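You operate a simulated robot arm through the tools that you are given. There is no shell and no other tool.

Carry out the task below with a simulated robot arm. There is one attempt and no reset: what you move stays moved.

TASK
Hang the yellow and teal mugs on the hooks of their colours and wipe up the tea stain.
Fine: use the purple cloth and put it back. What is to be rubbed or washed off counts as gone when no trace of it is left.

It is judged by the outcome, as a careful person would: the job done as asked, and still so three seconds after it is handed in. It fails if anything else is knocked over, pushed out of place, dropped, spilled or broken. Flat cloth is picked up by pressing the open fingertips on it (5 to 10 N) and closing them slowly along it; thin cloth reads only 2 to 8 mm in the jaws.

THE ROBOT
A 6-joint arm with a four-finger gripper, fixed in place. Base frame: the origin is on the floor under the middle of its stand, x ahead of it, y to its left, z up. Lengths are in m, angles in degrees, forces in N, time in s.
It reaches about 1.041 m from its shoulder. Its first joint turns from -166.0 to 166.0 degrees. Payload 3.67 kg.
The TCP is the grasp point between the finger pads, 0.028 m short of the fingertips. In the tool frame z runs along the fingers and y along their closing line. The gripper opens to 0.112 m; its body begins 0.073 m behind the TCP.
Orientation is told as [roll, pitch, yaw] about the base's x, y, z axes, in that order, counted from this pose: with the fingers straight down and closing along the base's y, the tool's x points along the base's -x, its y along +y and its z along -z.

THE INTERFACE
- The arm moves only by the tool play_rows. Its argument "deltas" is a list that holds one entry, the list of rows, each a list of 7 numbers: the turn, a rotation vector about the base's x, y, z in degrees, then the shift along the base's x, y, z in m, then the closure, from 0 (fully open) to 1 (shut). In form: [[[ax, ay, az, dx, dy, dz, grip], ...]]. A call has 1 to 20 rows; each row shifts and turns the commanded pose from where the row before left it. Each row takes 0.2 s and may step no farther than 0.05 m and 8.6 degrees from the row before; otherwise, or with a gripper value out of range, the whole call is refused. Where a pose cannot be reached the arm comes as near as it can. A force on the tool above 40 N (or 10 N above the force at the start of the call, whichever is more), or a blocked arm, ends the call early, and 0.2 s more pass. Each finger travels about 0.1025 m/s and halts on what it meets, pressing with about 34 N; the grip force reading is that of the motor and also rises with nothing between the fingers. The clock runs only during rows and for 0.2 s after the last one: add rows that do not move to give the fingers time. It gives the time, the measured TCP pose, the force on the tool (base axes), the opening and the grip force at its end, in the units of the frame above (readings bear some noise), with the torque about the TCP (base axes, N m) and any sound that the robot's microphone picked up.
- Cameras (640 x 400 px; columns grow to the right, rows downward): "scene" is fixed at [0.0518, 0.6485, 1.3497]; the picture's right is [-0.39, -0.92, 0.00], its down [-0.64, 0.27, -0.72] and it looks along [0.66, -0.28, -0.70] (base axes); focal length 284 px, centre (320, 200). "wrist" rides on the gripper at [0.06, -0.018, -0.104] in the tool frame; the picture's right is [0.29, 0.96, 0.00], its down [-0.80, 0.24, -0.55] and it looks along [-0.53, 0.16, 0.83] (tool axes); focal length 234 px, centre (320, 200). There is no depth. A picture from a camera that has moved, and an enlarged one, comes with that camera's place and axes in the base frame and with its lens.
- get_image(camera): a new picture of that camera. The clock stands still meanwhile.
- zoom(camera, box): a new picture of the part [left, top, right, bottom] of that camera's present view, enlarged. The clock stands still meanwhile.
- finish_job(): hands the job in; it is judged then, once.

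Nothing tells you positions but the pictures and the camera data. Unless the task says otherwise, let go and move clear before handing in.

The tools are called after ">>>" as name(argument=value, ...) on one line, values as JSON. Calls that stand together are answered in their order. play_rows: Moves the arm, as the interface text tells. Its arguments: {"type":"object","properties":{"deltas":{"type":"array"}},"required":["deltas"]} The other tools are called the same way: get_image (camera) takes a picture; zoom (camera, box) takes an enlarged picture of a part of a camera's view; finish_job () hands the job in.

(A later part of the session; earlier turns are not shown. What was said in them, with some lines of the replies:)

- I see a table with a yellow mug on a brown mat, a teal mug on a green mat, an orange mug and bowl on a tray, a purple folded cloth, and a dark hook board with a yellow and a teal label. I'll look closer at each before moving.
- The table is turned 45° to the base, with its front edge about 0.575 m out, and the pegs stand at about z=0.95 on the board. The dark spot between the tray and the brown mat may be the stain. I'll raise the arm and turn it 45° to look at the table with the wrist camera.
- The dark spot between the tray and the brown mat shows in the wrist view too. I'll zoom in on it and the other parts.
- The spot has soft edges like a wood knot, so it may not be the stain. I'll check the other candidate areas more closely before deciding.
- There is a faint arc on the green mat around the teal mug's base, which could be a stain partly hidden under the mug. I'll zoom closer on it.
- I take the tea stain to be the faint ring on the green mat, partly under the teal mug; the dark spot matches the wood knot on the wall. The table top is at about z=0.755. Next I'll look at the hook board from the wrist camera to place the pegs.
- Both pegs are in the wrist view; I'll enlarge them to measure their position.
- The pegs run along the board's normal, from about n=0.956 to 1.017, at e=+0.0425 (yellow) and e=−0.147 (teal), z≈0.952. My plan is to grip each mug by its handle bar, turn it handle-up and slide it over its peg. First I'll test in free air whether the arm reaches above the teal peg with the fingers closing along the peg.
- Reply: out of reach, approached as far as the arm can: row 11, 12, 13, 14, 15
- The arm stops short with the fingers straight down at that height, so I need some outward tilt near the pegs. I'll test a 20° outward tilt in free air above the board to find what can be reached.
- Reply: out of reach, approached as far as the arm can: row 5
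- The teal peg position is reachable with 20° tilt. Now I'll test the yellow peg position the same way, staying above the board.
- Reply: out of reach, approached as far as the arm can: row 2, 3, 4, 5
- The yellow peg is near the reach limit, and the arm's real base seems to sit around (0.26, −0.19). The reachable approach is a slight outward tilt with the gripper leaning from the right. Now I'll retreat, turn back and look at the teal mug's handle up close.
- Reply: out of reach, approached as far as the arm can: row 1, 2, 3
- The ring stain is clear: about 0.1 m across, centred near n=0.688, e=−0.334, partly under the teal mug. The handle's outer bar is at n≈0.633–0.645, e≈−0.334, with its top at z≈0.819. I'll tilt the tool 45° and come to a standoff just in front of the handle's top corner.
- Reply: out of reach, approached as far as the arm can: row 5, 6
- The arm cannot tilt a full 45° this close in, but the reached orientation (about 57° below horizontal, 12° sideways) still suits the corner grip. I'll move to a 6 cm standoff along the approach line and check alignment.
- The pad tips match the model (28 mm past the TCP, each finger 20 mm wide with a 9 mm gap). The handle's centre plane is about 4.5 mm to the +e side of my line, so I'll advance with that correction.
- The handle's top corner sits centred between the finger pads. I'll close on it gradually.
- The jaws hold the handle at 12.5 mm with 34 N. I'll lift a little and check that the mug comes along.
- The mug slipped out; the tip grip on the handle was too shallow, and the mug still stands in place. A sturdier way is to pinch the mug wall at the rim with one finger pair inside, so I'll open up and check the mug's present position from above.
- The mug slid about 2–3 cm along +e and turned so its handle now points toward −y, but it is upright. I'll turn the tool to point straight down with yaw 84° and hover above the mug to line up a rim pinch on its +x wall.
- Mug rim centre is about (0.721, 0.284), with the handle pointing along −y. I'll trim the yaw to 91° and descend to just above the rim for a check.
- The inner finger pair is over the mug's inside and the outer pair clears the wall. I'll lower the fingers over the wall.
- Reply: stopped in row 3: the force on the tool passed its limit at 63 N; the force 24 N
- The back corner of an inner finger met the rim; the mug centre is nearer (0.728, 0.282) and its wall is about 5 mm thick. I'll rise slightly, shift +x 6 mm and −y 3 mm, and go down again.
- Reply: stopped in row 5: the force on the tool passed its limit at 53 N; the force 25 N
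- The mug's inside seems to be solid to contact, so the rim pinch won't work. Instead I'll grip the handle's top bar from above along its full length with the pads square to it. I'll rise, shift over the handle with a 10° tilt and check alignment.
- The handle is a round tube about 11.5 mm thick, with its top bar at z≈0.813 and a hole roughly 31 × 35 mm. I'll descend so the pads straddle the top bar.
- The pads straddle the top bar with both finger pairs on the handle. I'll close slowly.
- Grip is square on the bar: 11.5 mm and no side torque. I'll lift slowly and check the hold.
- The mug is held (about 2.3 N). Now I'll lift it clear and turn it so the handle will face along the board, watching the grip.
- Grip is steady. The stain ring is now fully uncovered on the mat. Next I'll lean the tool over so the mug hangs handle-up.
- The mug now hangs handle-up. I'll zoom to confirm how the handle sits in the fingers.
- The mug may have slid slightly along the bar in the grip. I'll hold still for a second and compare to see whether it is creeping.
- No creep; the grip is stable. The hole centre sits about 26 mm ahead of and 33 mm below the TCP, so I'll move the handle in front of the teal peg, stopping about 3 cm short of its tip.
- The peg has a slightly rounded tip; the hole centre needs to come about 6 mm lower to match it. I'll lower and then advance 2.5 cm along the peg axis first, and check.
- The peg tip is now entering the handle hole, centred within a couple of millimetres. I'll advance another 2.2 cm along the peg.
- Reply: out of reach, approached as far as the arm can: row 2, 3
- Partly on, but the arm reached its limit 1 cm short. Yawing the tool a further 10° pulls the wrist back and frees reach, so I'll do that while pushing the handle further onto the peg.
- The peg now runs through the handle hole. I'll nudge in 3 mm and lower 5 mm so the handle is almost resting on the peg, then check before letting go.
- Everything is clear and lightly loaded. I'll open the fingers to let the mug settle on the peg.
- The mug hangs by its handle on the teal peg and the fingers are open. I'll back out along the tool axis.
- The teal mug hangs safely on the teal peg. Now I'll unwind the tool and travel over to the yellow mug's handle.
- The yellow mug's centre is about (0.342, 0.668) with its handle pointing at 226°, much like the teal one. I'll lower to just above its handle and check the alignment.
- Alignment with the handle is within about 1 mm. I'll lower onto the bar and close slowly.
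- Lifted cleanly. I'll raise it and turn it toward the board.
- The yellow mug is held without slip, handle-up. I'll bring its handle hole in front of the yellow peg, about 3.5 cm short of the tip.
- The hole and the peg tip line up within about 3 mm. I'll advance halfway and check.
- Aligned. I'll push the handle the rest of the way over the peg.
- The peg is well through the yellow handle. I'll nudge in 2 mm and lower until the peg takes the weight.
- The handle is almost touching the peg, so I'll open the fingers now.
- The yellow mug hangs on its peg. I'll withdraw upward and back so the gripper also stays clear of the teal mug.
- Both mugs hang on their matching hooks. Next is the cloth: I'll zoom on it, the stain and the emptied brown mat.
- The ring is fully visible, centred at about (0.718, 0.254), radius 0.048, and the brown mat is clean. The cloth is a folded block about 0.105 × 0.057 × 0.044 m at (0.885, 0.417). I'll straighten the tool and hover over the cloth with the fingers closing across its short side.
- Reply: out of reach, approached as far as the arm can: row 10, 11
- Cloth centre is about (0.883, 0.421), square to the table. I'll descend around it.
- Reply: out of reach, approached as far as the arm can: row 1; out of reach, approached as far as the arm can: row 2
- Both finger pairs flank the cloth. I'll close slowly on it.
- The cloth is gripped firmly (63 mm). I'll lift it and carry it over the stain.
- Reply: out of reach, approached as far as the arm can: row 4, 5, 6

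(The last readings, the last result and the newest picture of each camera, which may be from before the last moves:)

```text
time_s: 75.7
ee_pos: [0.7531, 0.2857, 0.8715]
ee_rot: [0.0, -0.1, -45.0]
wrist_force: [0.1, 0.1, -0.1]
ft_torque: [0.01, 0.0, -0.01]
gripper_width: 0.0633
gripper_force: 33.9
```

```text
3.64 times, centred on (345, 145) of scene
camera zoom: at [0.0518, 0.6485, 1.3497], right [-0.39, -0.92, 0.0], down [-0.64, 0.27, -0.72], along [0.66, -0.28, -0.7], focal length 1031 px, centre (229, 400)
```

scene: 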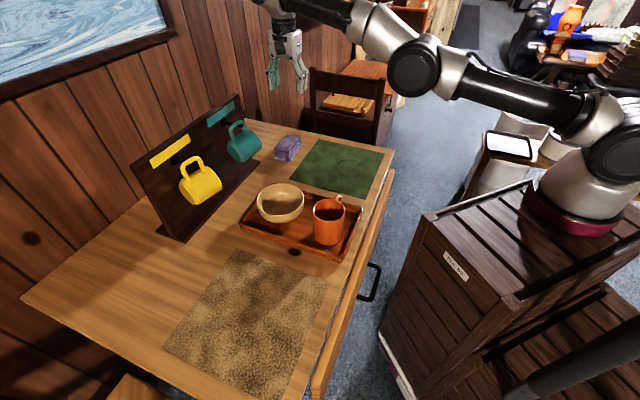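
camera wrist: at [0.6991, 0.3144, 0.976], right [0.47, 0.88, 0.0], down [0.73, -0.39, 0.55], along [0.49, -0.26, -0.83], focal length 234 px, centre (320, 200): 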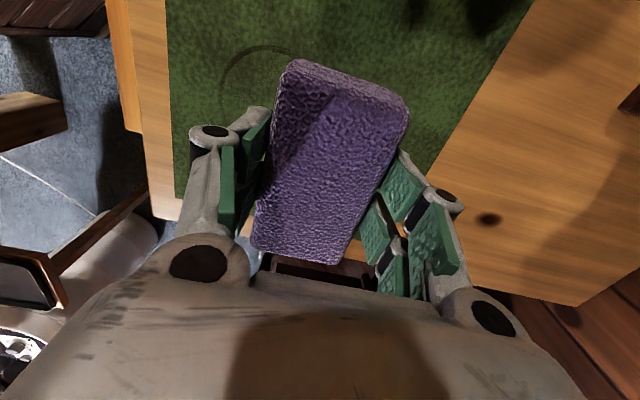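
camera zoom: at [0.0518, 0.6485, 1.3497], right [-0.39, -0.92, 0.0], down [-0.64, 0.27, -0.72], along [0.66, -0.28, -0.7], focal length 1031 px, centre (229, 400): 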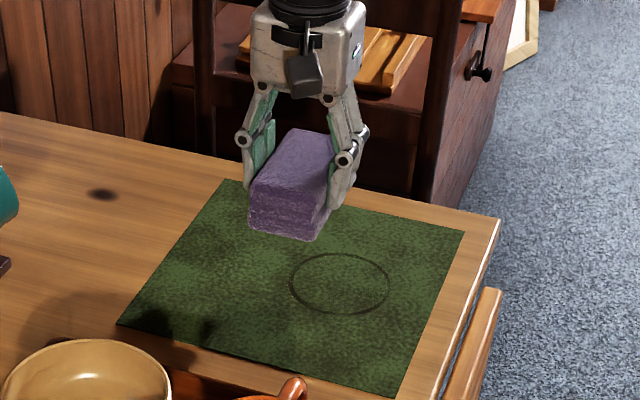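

A similar dark knot shows on the wood where the cloth lay, so those spots are wood grain and the mat ring is the stain. I'll lower the cloth toward the mat just behind the ring.

>>> play_rows(deltas=[[[0, 0, 0, 0, 0, -0.03, 1.0], [0, 0, 0, 0, 0, -0.03, 1.0], [0, 0, 0, 0, 0, -0.007, 1.0], [0, 0, 0, 0, 0, -0.003, 1.0], [0, 0, 0, 0, 0, 0, 1.0]]])

```text
time_s: 76.9
ee_pos: [0.7537, 0.2859, 0.802]
ee_rot: [0.0, 0.0, -44.9]
wrist_force: [0.1, -0.1, -0.4]
ft_torque: [0.02, 0.01, -0.02]
gripper_width: 0.0634
gripper_force: 33.8
```

>>> play_rows(deltas=[[[0, 0, 0, 0, 0, -0.0015, 1.0], [0, 0, 0, 0, 0, -0.0015, 1.0], [0, 0, 0, 0, 0, 0, 1.0]]])

```text
time_s: 77.7
ee_pos: [0.7522, 0.2867, 0.7983]
ee_rot: [0.0, 0.0, -44.9]
wrist_force: [0.0, -0.7, -0.5]
ft_torque: [0.0, 0.02, -0.04]
gripper_width: 0.0631
gripper_force: 34.2
```

>>> play_rows(deltas=[[[0, 0, 0, 0, 0, -0.0015, 1.0], [0, 0, 0, 0, 0, -0.0015, 1.0], [0, 0, 0, 0, 0, 0, 1.0]]])

```text
time_s: 78.5
ee_pos: [0.7543, 0.2854, 0.7971]
ee_rot: [0.1, -0.1, -44.9]
wrist_force: [-1.5, -2.4, 24.0]
ft_torque: [-0.32, 0.42, -0.01]
gripper_width: 0.0634
gripper_force: 34.1
```

>>> play_rows(deltas=[[[0, 0, 0, 0, 0, 0.001, 1.0], [0, 0, 0, 0, 0, 0, 1.0]]])

```text
time_s: 79.1
ee_pos: [0.7548, 0.285, 0.7972]
ee_rot: [0.1, -0.1, -44.9]
wrist_force: [4.9, -0.5, 18.7]
ft_torque: [-0.1, -0.05, 0.0]
gripper_width: 0.0631
gripper_force: 33.8
```

>>> play_rows(deltas=[[[0, 0, 0, 0, 0, 0.0012, 1.0], [0, 0, 0, -0.0057, -0.0057, 0, 1.0], [0, 0, 0, -0.0057, -0.0057, 0, 1.0], [0, 0, 0, -0.0057, -0.0057, 0, 1.0], [0, 0, 0, -0.0057, -0.0057, 0, 1.0]]])

>>> zoom(camera="scene", box=[280, 90, 410, 200])

```text
time_s: 80.3
ee_pos: [0.7304, 0.2635, 0.7976]
ee_rot: [0.0, 0.0, -44.9]
wrist_force: [-0.1, -0.3, -0.8]
ft_torque: [0.01, -0.01, 0.02]
gripper_width: 0.0633
gripper_force: 34.0
```

```text
3.64 times, centred on (345, 145) of scene
camera zoom: at [0.0518, 0.6485, 1.3497], right [-0.39, -0.92, 0.0], down [-0.64, 0.27, -0.72], along [0.66, -0.28, -0.7], focal length 1031 px, centre (229, 400)
```

zoom: 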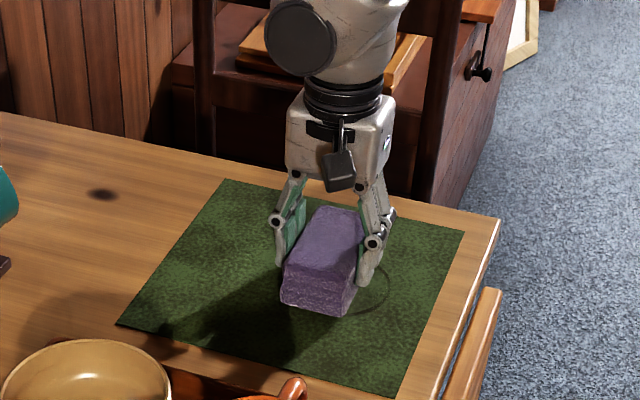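

>>> play_rows(deltas=[[[0, 0, 0, 0, 0, -0.001, 1.0], [0, 0, 0, 0, 0, -0.0005, 1.0], [0, 0, 0, 0, 0, 0, 1.0]]])

```text
time_s: 81.1
ee_pos: [0.7307, 0.2626, 0.7979]
ee_rot: [0.0, 0.1, -44.9]
wrist_force: [-2.5, -1.7, 12.3]
ft_torque: [-0.11, 0.2, -0.02]
gripper_width: 0.063
gripper_force: 33.9
```

Contact at about 12 N. I'll wipe across the ring toward the robot and back.

>>> play_rows(deltas=[[[0, 0, 0, -0.0053, -0.0053, 0, 1.0], [0, 0, 0, -0.0053, -0.0053, 0, 1.0], [0, 0, 0, -0.0053, -0.0053, 0, 1.0], [0, 0, 0, -0.0053, -0.0053, 0, 1.0], [0, 0, 0, -0.0053, -0.0053, 0, 1.0], [0, 0, 0, -0.0053, -0.0053, 0, 1.0], [0, 0, 0, -0.0053, -0.0053, 0, 1.0]]])

>>> zoom(camera="scene", box=[280, 110, 410, 210])

```text
time_s: 82.7
ee_pos: [0.694, 0.2254, 0.7974]
ee_rot: [0.0, 0.0, -44.9]
wrist_force: [6.3, 8.5, 22.7]
ft_torque: [0.31, -0.32, 0.04]
gripper_width: 0.0633
gripper_force: 33.9
```

```text
4.00 times, centred on (345, 160) of scene
camera zoom: at [0.0518, 0.6485, 1.3497], right [-0.39, -0.92, 0.0], down [-0.64, 0.27, -0.72], along [0.66, -0.28, -0.7], focal length 1134 px, centre (220, 360)
```

zoom: 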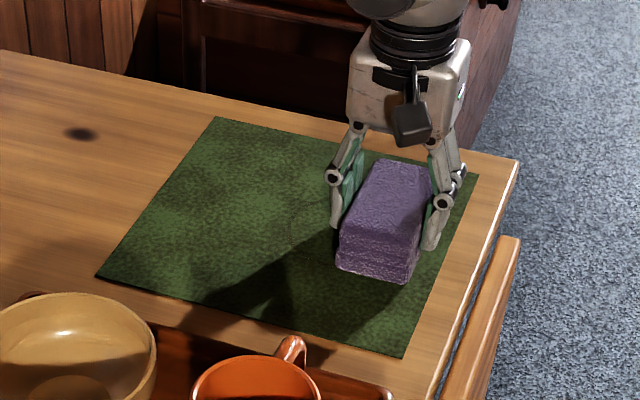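

>>> zoom(camera="scene", box=[315, 145, 375, 185])

```text
10.00 times, centred on (345, 165) of scene
camera zoom: at [0.0518, 0.6485, 1.3497], right [-0.39, -0.92, 0.0], down [-0.64, 0.27, -0.72], along [0.66, -0.28, -0.7], focal length 2835 px, centre (70, 550)
```

zoom: 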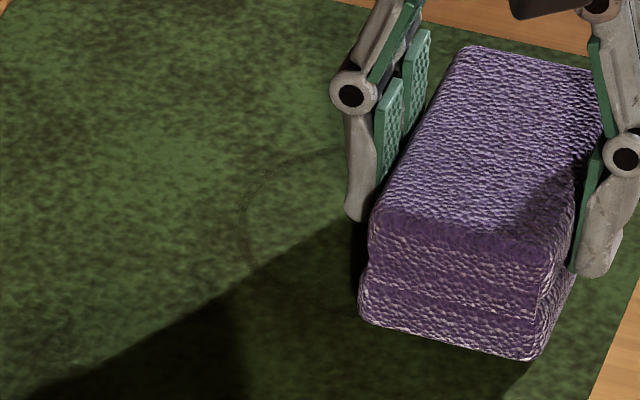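

A faint trace remains on the far side. I'll sweep back over it with steady pressure.

>>> play_rows(deltas=[[[0, 0, 0, 0.0053, 0.0053, 0, 1.0], [0, 0, 0, 0.0053, 0.0053, 0, 1.0], [0, 0, 0, 0.0053, 0.0053, 0, 1.0], [0, 0, 0, 0.0053, 0.0053, 0, 1.0], [0, 0, 0, 0.0053, 0.0053, 0, 1.0], [0, 0, 0, 0.0053, 0.0053, 0, 1.0], [0, 0, 0, 0.0053, 0.0053, 0, 1.0]]])

```text
time_s: 83.1
ee_pos: [0.6942, 0.2256, 0.7971]
ee_rot: [-0.5, 0.1, -44.9]
wrist_force: [-7.9, -4.6, 21.4]
ft_torque: [-0.12, 0.16, 0.0]
gripper_width: 0.0632
gripper_force: 34.5
stopped in row 2: the force on the tool passed its limit at 43 N (the readings are from after the stop); the commanded pose is now the measured one
```

>>> play_rows(deltas=[[[0.3, 0.3, 0, 0, 0, 0.001, 1.0], [0, 0, 0, 0, 0, 0, 1.0]]])

```text
time_s: 83.7
ee_pos: [0.6955, 0.2265, 0.7971]
ee_rot: [-0.6, 0.4, -45.0]
wrist_force: [-2.6, -5.2, 13.6]
ft_torque: [-0.72, -0.49, -0.35]
gripper_width: 0.0632
gripper_force: 34.3
```

>>> play_rows(deltas=[[[0.14, -0.7, 0, 0, 0, 0, 1.0], [0, 0, 0, 0, 0, 0, 1.0]]])

```text
time_s: 84.3
ee_pos: [0.6953, 0.2263, 0.7973]
ee_rot: [-0.1, 0.1, -44.9]
wrist_force: [-2.7, -3.1, 8.0]
ft_torque: [0.0, 0.66, 0.16]
gripper_width: 0.0631
gripper_force: 34.0
```

>>> play_rows(deltas=[[[0, 0, 0, 0.0053, 0.0053, 0, 1.0], [0, 0, 0, 0.0053, 0.0053, 0, 1.0], [0, 0, 0, 0.0053, 0.0053, 0, 1.0], [0, 0, 0, 0.0053, 0.0053, 0, 1.0], [0, 0, 0, 0.0053, 0.0053, 0, 1.0], [0, 0, 0, 0.0053, 0.0053, 0, 1.0]]])

```text
time_s: 85.7
ee_pos: [0.7266, 0.2569, 0.7974]
ee_rot: [0.0, 0.0, -44.9]
wrist_force: [-2.5, -3.0, 10.2]
ft_torque: [-0.3, 0.47, 0.05]
gripper_width: 0.0632
gripper_force: 34.0
```

Pressure is good (about 10 N). I'll continue past the far side of the ring.

>>> play_rows(deltas=[[[0, 0, 0, 0.0053, 0.0053, 0, 1.0], [0, 0, 0, 0.0053, 0.0053, 0, 1.0], [0, 0, 0, 0.0053, 0.0053, 0, 1.0], [0, 0, 0, 0.0053, 0.0053, 0, 1.0], [0, 0, 0, 0.0053, 0.0053, 0, 1.0], [0, 0, 0, 0.0053, 0.0053, 0, 1.0]]])

>>> zoom(camera="scene", box=[290, 120, 400, 200])

```text
time_s: 87.1
ee_pos: [0.7578, 0.2894, 0.7977]
ee_rot: [-0.1, 0.1, -44.9]
wrist_force: [-1.0, -1.9, 4.4]
ft_torque: [-0.16, 0.22, -0.01]
gripper_width: 0.0634
gripper_force: 33.5
```

```text
5.00 times, centred on (345, 160) of scene
camera zoom: at [0.0518, 0.6485, 1.3497], right [-0.39, -0.92, 0.0], down [-0.64, 0.27, -0.72], along [0.66, -0.28, -0.7], focal length 1418 px, centre (195, 400)
```

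zoom: 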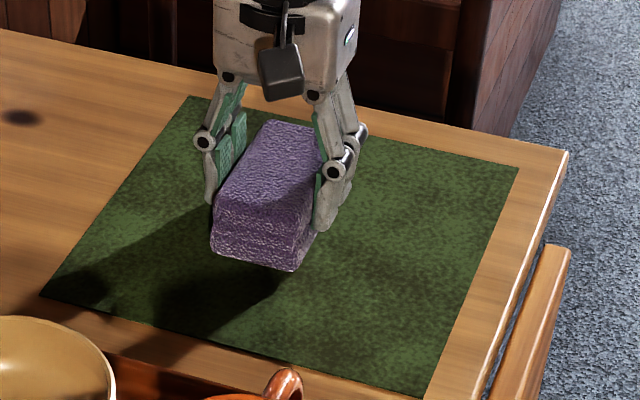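

>>> zoom(camera="scene", box=[325, 140, 385, 185])

>>> get_image(camera="wrist")

```text
8.89 times, centred on (355, 162) of scene
camera zoom: at [0.0518, 0.6485, 1.3497], right [-0.39, -0.92, 0.0], down [-0.64, 0.27, -0.72], along [0.66, -0.28, -0.7], focal length 2520 px, centre (9, 533)
```

zoom: 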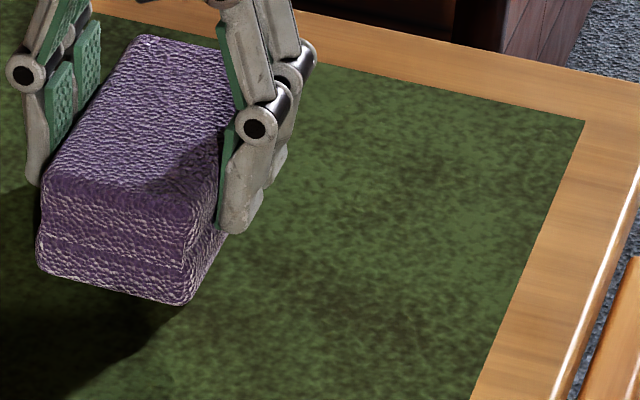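

```text
taken
camera wrist: at [0.704, 0.3188, 0.9011], right [0.47, 0.88, 0.0], down [0.73, -0.39, 0.55], along [0.49, -0.26, -0.83], focal length 234 px, centre (320, 200)
```

wrist: 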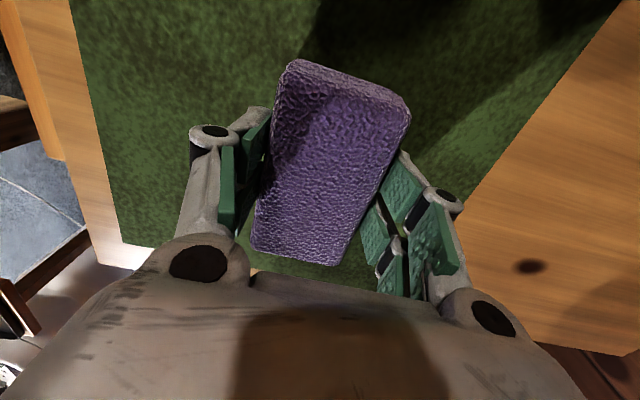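

Looks clean on the near side. For thoroughness I'll make another pass shifted 1.5 cm toward +e.

>>> play_rows(deltas=[[[0, 0, 0, -0.0053, 0.0053, -0.0003, 1.0], [0, 0, 0, -0.0053, 0.0053, -0.0003, 1.0], [0, 0, 0, -0.0045, -0.0045, 0.0, 1.0], [0, 0, 0, -0.0045, -0.0045, 0.0001, 1.0], [0, 0, 0, -0.0045, -0.0045, 0.0, 1.0], [0, 0, 0, -0.0045, -0.0045, 0.0001, 1.0], [0, 0, 0, -0.0045, -0.0045, 0.0, 1.0], [0, 0, 0, -0.0045, -0.0045, 0.0001, 1.0], [0, 0, 0, -0.0045, -0.0045, 0.0, 1.0], [0, 0, 0, -0.0045, -0.0045, 0.0001, 1.0]]])

```text
time_s: 89.3
ee_pos: [0.7122, 0.2653, 0.7978]
ee_rot: [0.0, 0.0, -44.9]
wrist_force: [4.9, 4.2, 13.9]
ft_torque: [-0.04, 0.02, 0.01]
gripper_width: 0.0634
gripper_force: 34.0
```

>>> play_rows(deltas=[[[0, 0, 0, -0.0045, -0.0045, 0.0, 1.0], [0, 0, 0, -0.0045, -0.0045, 0.0001, 1.0], [0, 0, 0, -0.0045, -0.0045, 0.0001, 1.0], [0, 0, 0, -0.0045, -0.0045, 0.0001, 1.0], [0, 0, 0, -0.0045, -0.0045, 0.0001, 1.0], [0, 0, 0, -0.0045, -0.0045, 0.0001, 1.0], [0, 0, 0, 0.005, -0.005, 0.0003, 1.0], [0, 0, 0, 0.005, -0.005, 0.0, 1.0], [0, 0, 0, 0.005, -0.005, 0.0, 1.0], [0, 0, 0, 0.005, -0.005, 0.0, 1.0]]])

>>> zoom(camera="scene", box=[310, 140, 380, 190])

```text
time_s: 91.5
ee_pos: [0.7048, 0.2183, 0.7959]
ee_rot: [0.0, 0.0, -45.0]
wrist_force: [0.5, -0.5, -0.7]
ft_torque: [0.01, 0.02, 0.03]
gripper_width: 0.0634
gripper_force: 33.8
```

```text
8.00 times, centred on (345, 165) of scene
camera zoom: at [0.0518, 0.6485, 1.3497], right [-0.39, -0.92, 0.0], down [-0.64, 0.27, -0.72], along [0.66, -0.28, -0.7], focal length 2268 px, centre (120, 480)
```

zoom: 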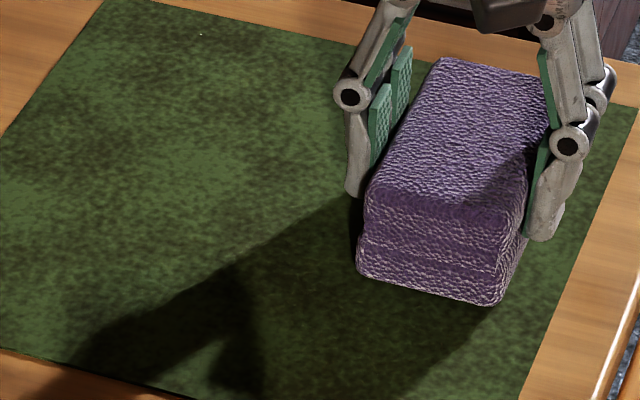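

The far trace is gone. One more pass back along the −e side with pressure restored.

>>> play_rows(deltas=[[[0, 0, 0, 0, 0, -0.0008, 1.0], [0, 0, 0, 0, 0, -0.0004, 1.0], [0, 0, 0, 0.001, 0.001, 0, 1.0]]])

```text
time_s: 92.3
ee_pos: [0.7061, 0.2195, 0.7968]
ee_rot: [0.0, 0.0, -44.9]
wrist_force: [-2.4, -5.2, 10.4]
ft_torque: [-0.35, 0.23, 0.03]
gripper_width: 0.0631
gripper_force: 34.1
```

>>> play_rows(deltas=[[[0, 0, 0, 0.0045, 0.0045, 0, 1.0], [0, 0, 0, 0.0045, 0.0045, 0, 1.0], [0, 0, 0, 0.0045, 0.0045, -0.0001, 1.0], [0, 0, 0, 0.0045, 0.0045, 0, 1.0], [0, 0, 0, 0.0045, 0.0045, -0.0001, 1.0], [0, 0, 0, 0.0045, 0.0045, 0, 1.0], [0, 0, 0, 0.0045, 0.0045, -0.0001, 1.0], [0, 0, 0, 0.0045, 0.0045, 0, 1.0], [0, 0, 0, 0.0045, 0.0045, -0.0001, 1.0], [0, 0, 0, 0.0045, 0.0045, 0, 1.0], [0, 0, 0, 0.0045, 0.0045, -0.0001, 1.0], [0, 0, 0, 0.0045, 0.0045, 0, 1.0]]])

```text
time_s: 94.9
ee_pos: [0.7591, 0.2735, 0.7961]
ee_rot: [0.0, 0.0, -44.9]
wrist_force: [-6.4, -6.7, 17.9]
ft_torque: [-0.2, 0.18, 0.01]
gripper_width: 0.0636
gripper_force: 33.8
```

Good contact throughout. Now I'll lift the cloth and inspect the whole mat.

>>> play_rows(deltas=[[[0, 0, 0, 0, 0, 0.02, 1.0], [0, 0, 0, 0, 0, 0.03, 1.0], [0, 0, 0, 0.03, 0.03, 0.025, 1.0], [0, 0, 0, 0.03, 0.03, 0.0, 1.0]]])

>>> zoom(camera="scene", box=[285, 125, 405, 205])

>>> zoom(camera="scene", box=[320, 145, 380, 185])

>>> get_image(camera="wrist")

```text
time_s: 95.9
ee_pos: [0.82, 0.3325, 0.8719]
ee_rot: [0.0, -0.1, -45.0]
wrist_force: [-0.7, -0.1, -0.6]
ft_torque: [0.04, -0.01, 0.0]
gripper_width: 0.0633
gripper_force: 33.6
```

```text
5.00 times, centred on (345, 165) of scene
camera zoom: at [0.0518, 0.6485, 1.3497], right [-0.39, -0.92, 0.0], down [-0.64, 0.27, -0.72], along [0.66, -0.28, -0.7], focal length 1418 px, centre (195, 375)
```

zoom: 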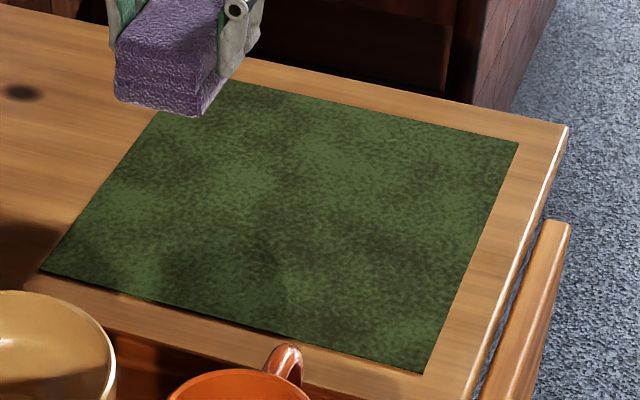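

```text
10.00 times, centred on (350, 165) of scene
camera zoom: at [0.0518, 0.6485, 1.3497], right [-0.39, -0.92, 0.0], down [-0.64, 0.27, -0.72], along [0.66, -0.28, -0.7], focal length 2835 px, centre (20, 550)
```

zoom: 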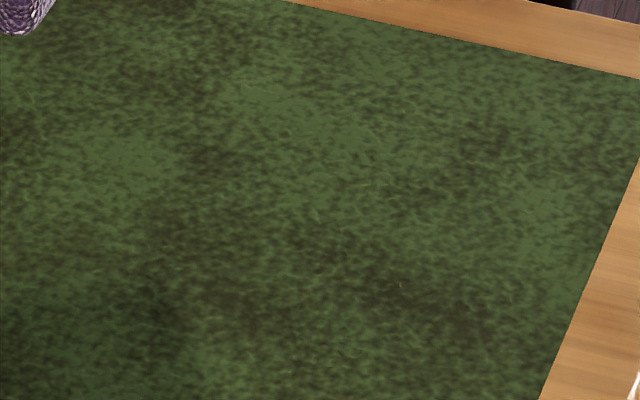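

```text
taken
camera wrist: at [0.7656, 0.3618, 0.9758], right [0.47, 0.88, 0.0], down [0.73, -0.39, 0.55], along [0.49, -0.26, -0.83], focal length 234 px, centre (320, 200)
```

wrist: 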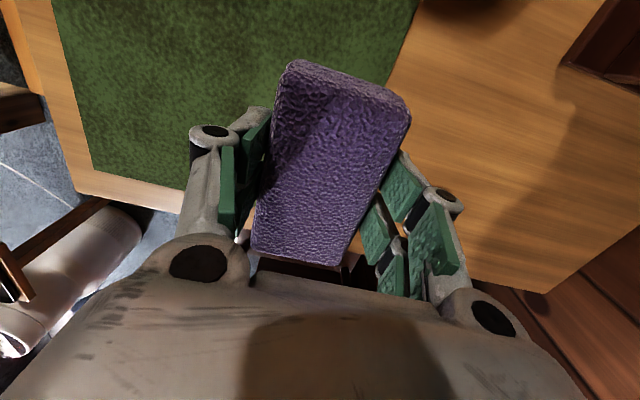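

The ring is completely gone and the mat has not moved. Now I'll carry the cloth back to its original spot.

>>> play_rows(deltas=[[[0, 0, 0, 0, 0, -0.03, 1.0], [0, 0, 0, 0.0221, 0.0305, 0, 1.0], [0, 0, 0, 0.0221, 0.0305, 0, 1.0], [0, 0, 0, 0.0222, 0.0305, 0, 1.0], [0, 0, 0, 0, 0, -0.02, 1.0], [0, 0, 0, 0, 0, -0.015, 1.0], [0, 0, 0, 0, 0, 0, 1.0]]])

>>> get_image(camera="wrist")

>>> zoom(camera="scene", box=[250, 100, 330, 170])

```text
time_s: 97.5
ee_pos: [0.8865, 0.4242, 0.8058]
ee_rot: [-0.1, 0.0, -44.8]
wrist_force: [0.3, 0.2, -0.8]
ft_torque: [0.03, -0.03, 0.0]
gripper_width: 0.0632
gripper_force: 34.2
```

```text
taken
camera wrist: at [0.8318, 0.453, 0.9094], right [0.47, 0.88, 0.0], down [0.73, -0.39, 0.55], along [0.49, -0.26, -0.83], focal length 234 px, centre (320, 200)
```

wrist: 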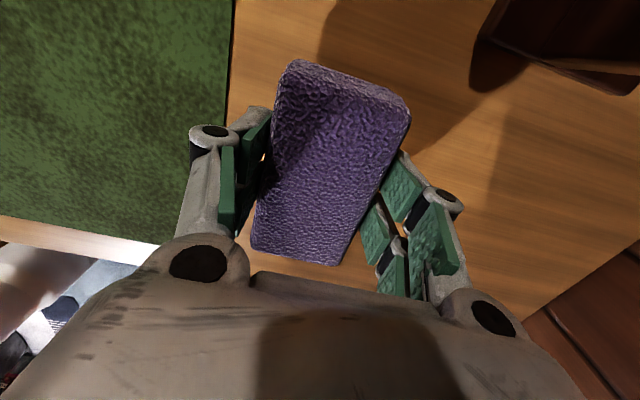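

```text
5.71 times, centred on (290, 135) of scene
camera zoom: at [0.0518, 0.6485, 1.3497], right [-0.39, -0.92, 0.0], down [-0.64, 0.27, -0.72], along [0.66, -0.28, -0.7], focal length 1620 px, centre (491, 571)
```

zoom: 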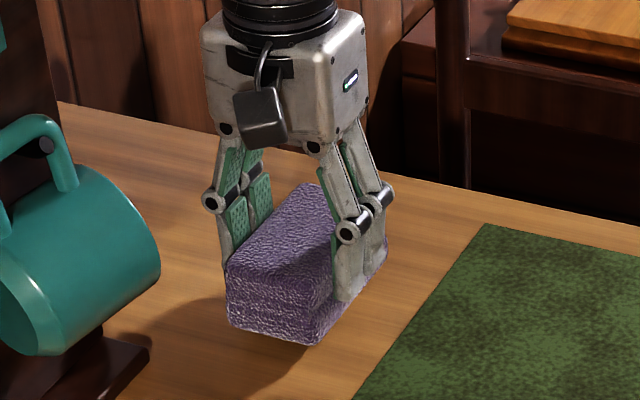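

>>> play_rows(deltas=[[[0, 0, 0, 0, 0, -0.004, 1.0], [0, 0, 0, 0, 0, -0.002, 1.0], [0, 0, 0, 0, 0, -0.001, 1.0], [0, 0, 0, 0, 0, 0, 1.0]]])

```text
time_s: 98.5
ee_pos: [0.8857, 0.4249, 0.7984]
ee_rot: [0.0, 0.0, -44.9]
wrist_force: [-1.2, 0.6, -0.6]
ft_torque: [0.0, -0.01, 0.01]
gripper_width: 0.0631
gripper_force: 34.5
```

>>> play_rows(deltas=[[[0, 0, 0, 0, 0, -0.001, 1.0], [0, 0, 0, 0, 0, 0, 1.0]]])

```text
time_s: 99.1
ee_pos: [0.8863, 0.4243, 0.7979]
ee_rot: [-0.1, 0.1, -44.8]
wrist_force: [0.0, -1.0, 0.1]
ft_torque: [0.03, 0.0, -0.01]
gripper_width: 0.0633
gripper_force: 33.9
```

>>> play_rows(deltas=[[[0, 0, 0, 0, 0, -0.001, 1.0], [0, 0, 0, 0, 0, 0, 1.0]]])

```text
time_s: 99.7
ee_pos: [0.8866, 0.4239, 0.7969]
ee_rot: [0.0, 0.0, -44.9]
wrist_force: [0.0, -0.1, -1.3]
ft_torque: [0.0, 0.03, -0.02]
gripper_width: 0.0633
gripper_force: 33.8
```

>>> play_rows(deltas=[[[0, 0, 0, 0, 0, -0.001, 1.0], [0, 0, 0, 0, 0, 0, 1.0]]])

>>> zoom(camera="scene", box=[250, 100, 330, 170])

```text
time_s: 100.3
ee_pos: [0.8877, 0.4239, 0.7981]
ee_rot: [0.0, 0.0, -44.9]
wrist_force: [-0.8, -0.9, 7.5]
ft_torque: [0.02, -0.01, 0.01]
gripper_width: 0.0634
gripper_force: 33.8
```

```text
5.71 times, centred on (290, 135) of scene
camera zoom: at [0.0518, 0.6485, 1.3497], right [-0.39, -0.92, 0.0], down [-0.64, 0.27, -0.72], along [0.66, -0.28, -0.7], focal length 1620 px, centre (491, 571)
```

zoom: 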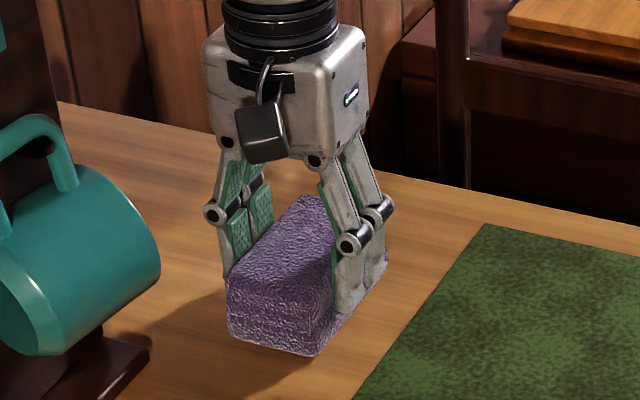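

The cloth rests exactly where it was picked up. I'll release it and rise straight up.

>>> play_rows(deltas=[[[0, 0, 0, 0, 0, 0.0008, 0.6], [0, 0, 0, 0, 0, 0, 0.4], [0, 0, 0, 0, 0, 0, 0.3], [0, 0, 0, 0, 0, 0, 0.22], [0, 0, 0, 0, 0, 0, 0.22], [0, 0, 0, 0, 0, 0.02, 0.22], [0, 0, 0, 0, 0, 0.035, 0.22], [0, 0, 0, 0, 0, 0.04, 0.22]]])

>>> get_image(camera="wrist")

>>> get_image(camera="scene")

```text
time_s: 102.1
ee_pos: [0.8853, 0.4251, 0.8908]
ee_rot: [-0.1, 0.1, -44.9]
wrist_force: [0.2, 0.6, -0.4]
ft_torque: [0.01, 0.02, -0.01]
gripper_width: 0.0874
gripper_force: 0.0
```

```text
taken
camera wrist: at [0.8305, 0.453, 0.9949], right [0.47, 0.88, 0.0], down [0.73, -0.39, 0.55], along [0.49, -0.26, -0.83], focal length 234 px, centre (320, 200)
```

wrist: 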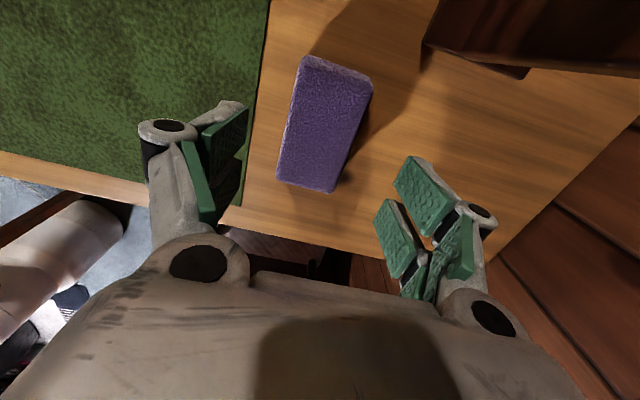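

```text
taken
```

scene: 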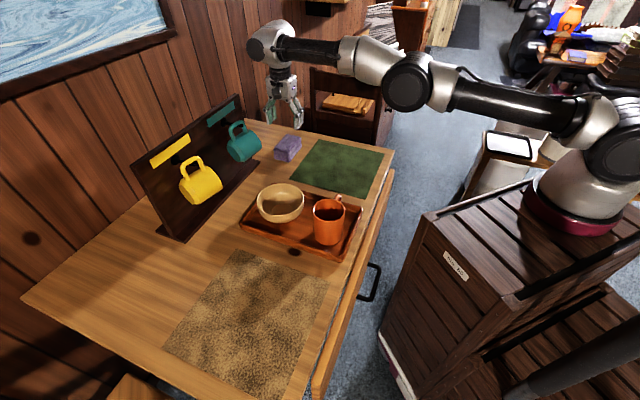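

The cloth is back. I'll move the arm clear and do a final inspection.

>>> play_rows(deltas=[[[0, 0, 0, -0.01, -0.01, 0.04, 0.22], [0, 0, 0, -0.02, -0.02, 0.04, 0.22], [0, 0, 0, -0.03, -0.03, 0.02, 0.22], [0, 0, 0, -0.03, -0.035, 0.01, 0.22], [0, 0, 0, -0.03, -0.035, 0.01, 0.22], [0, 0, 0, -0.03, -0.035, 0.01, 0.22], [0, 0, 0, -0.03, -0.035, 0.01, 0.22], [0, 0, 0, -0.03, -0.035, 0.01, 0.22]]])

>>> get_image(camera="scene")

>>> zoom(camera="scene", box=[260, 120, 320, 170])

>>> zoom(camera="scene", box=[140, 95, 280, 205])

>>> zoom(camera="scene", box=[290, 130, 400, 210])

```text
time_s: 103.9
ee_pos: [0.6761, 0.19, 1.0405]
ee_rot: [-0.1, 0.1, -44.9]
wrist_force: [-0.3, 0.5, -0.8]
ft_torque: [0.01, 0.05, 0.0]
gripper_width: 0.0874
gripper_force: 0.2
```

```text
taken
```

scene: 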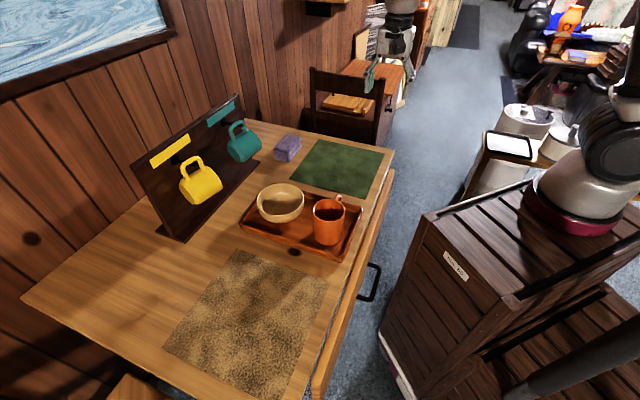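

```text
8.00 times, centred on (290, 145) of scene
camera zoom: at [0.0518, 0.6485, 1.3497], right [-0.39, -0.92, 0.0], down [-0.64, 0.27, -0.72], along [0.66, -0.28, -0.7], focal length 2268 px, centre (560, 640)
```

zoom: 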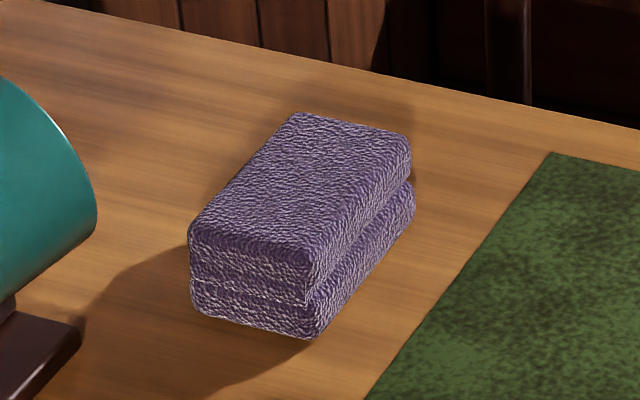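

```text
3.64 times, centred on (210, 150) of scene
camera zoom: at [0.0518, 0.6485, 1.3497], right [-0.39, -0.92, 0.0], down [-0.64, 0.27, -0.72], along [0.66, -0.28, -0.7], focal length 1031 px, centre (720, 382)
```

zoom: 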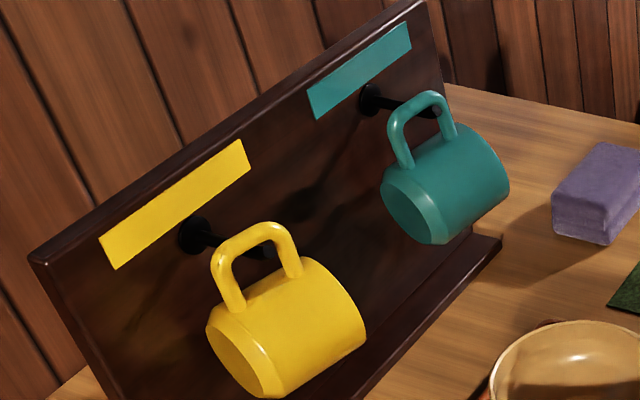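

```text
5.00 times, centred on (345, 170) of scene
camera zoom: at [0.0518, 0.6485, 1.3497], right [-0.39, -0.92, 0.0], down [-0.64, 0.27, -0.72], along [0.66, -0.28, -0.7], focal length 1418 px, centre (195, 350)
```

zoom: 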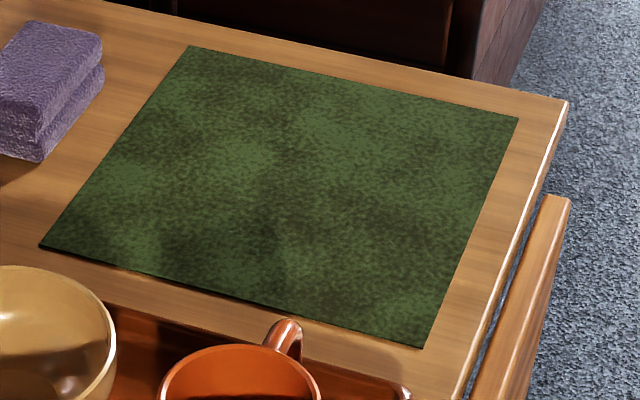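

>>> get_image(camera="wrist")

>>> zoom(camera="scene", box=[325, 145, 385, 185])

```text
taken
camera wrist: at [0.6222, 0.2177, 1.1451], right [0.47, 0.88, 0.0], down [0.73, -0.39, 0.55], along [0.49, -0.26, -0.83], focal length 234 px, centre (320, 200)
```

wrist: 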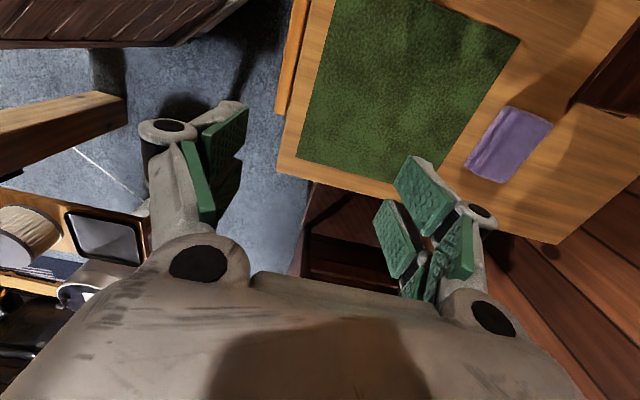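

```text
10.00 times, centred on (355, 165) of scene
camera zoom: at [0.0518, 0.6485, 1.3497], right [-0.39, -0.92, 0.0], down [-0.64, 0.27, -0.72], along [0.66, -0.28, -0.7], focal length 2835 px, centre (-30, 550)
```

zoom: 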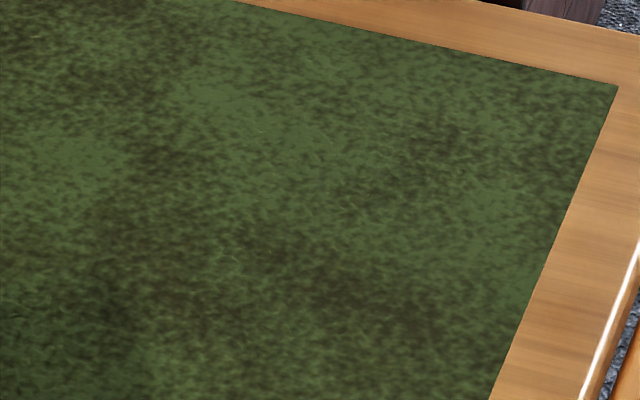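

Everything checks out: the yellow and teal mugs hang on their matching pegs. No trace of the ring is left on the green mat. The purple cloth is back within a millimetre or two of where it lay, nothing else has moved, and the arm is clear, so I'm handing in.

>>> finish_job()

```text
The job is handed in.
```

I handed the job in with every part done, and the last pictures showed nothing out of place:

- **Mugs:** the yellow and teal mugs hang by their handles on the pegs under their own colour labels. Both sit near the outer end of the peg, which turns up slightly, and neither moved after I let go.
- **Stain:** the tea stain was a faint ring on the green mat, partly hidden under the teal mug. I wiped it off, and a close look showed no trace. The mat did not shift.
- **Cloth:** the purple cloth is back within about 2 mm of where it lay.

I left two dark spots on the bare wood alone, one beside the tray and one next to the cloth. They match a knot in the wall panelling, so I took them for wood grain.

On the first try the teal mug's handle slipped from the fingers. The mug slid 2–3 cm on the mat and turned but stayed upright. While lining up another grip I also pressed down on its rim twice. I saw no damage.
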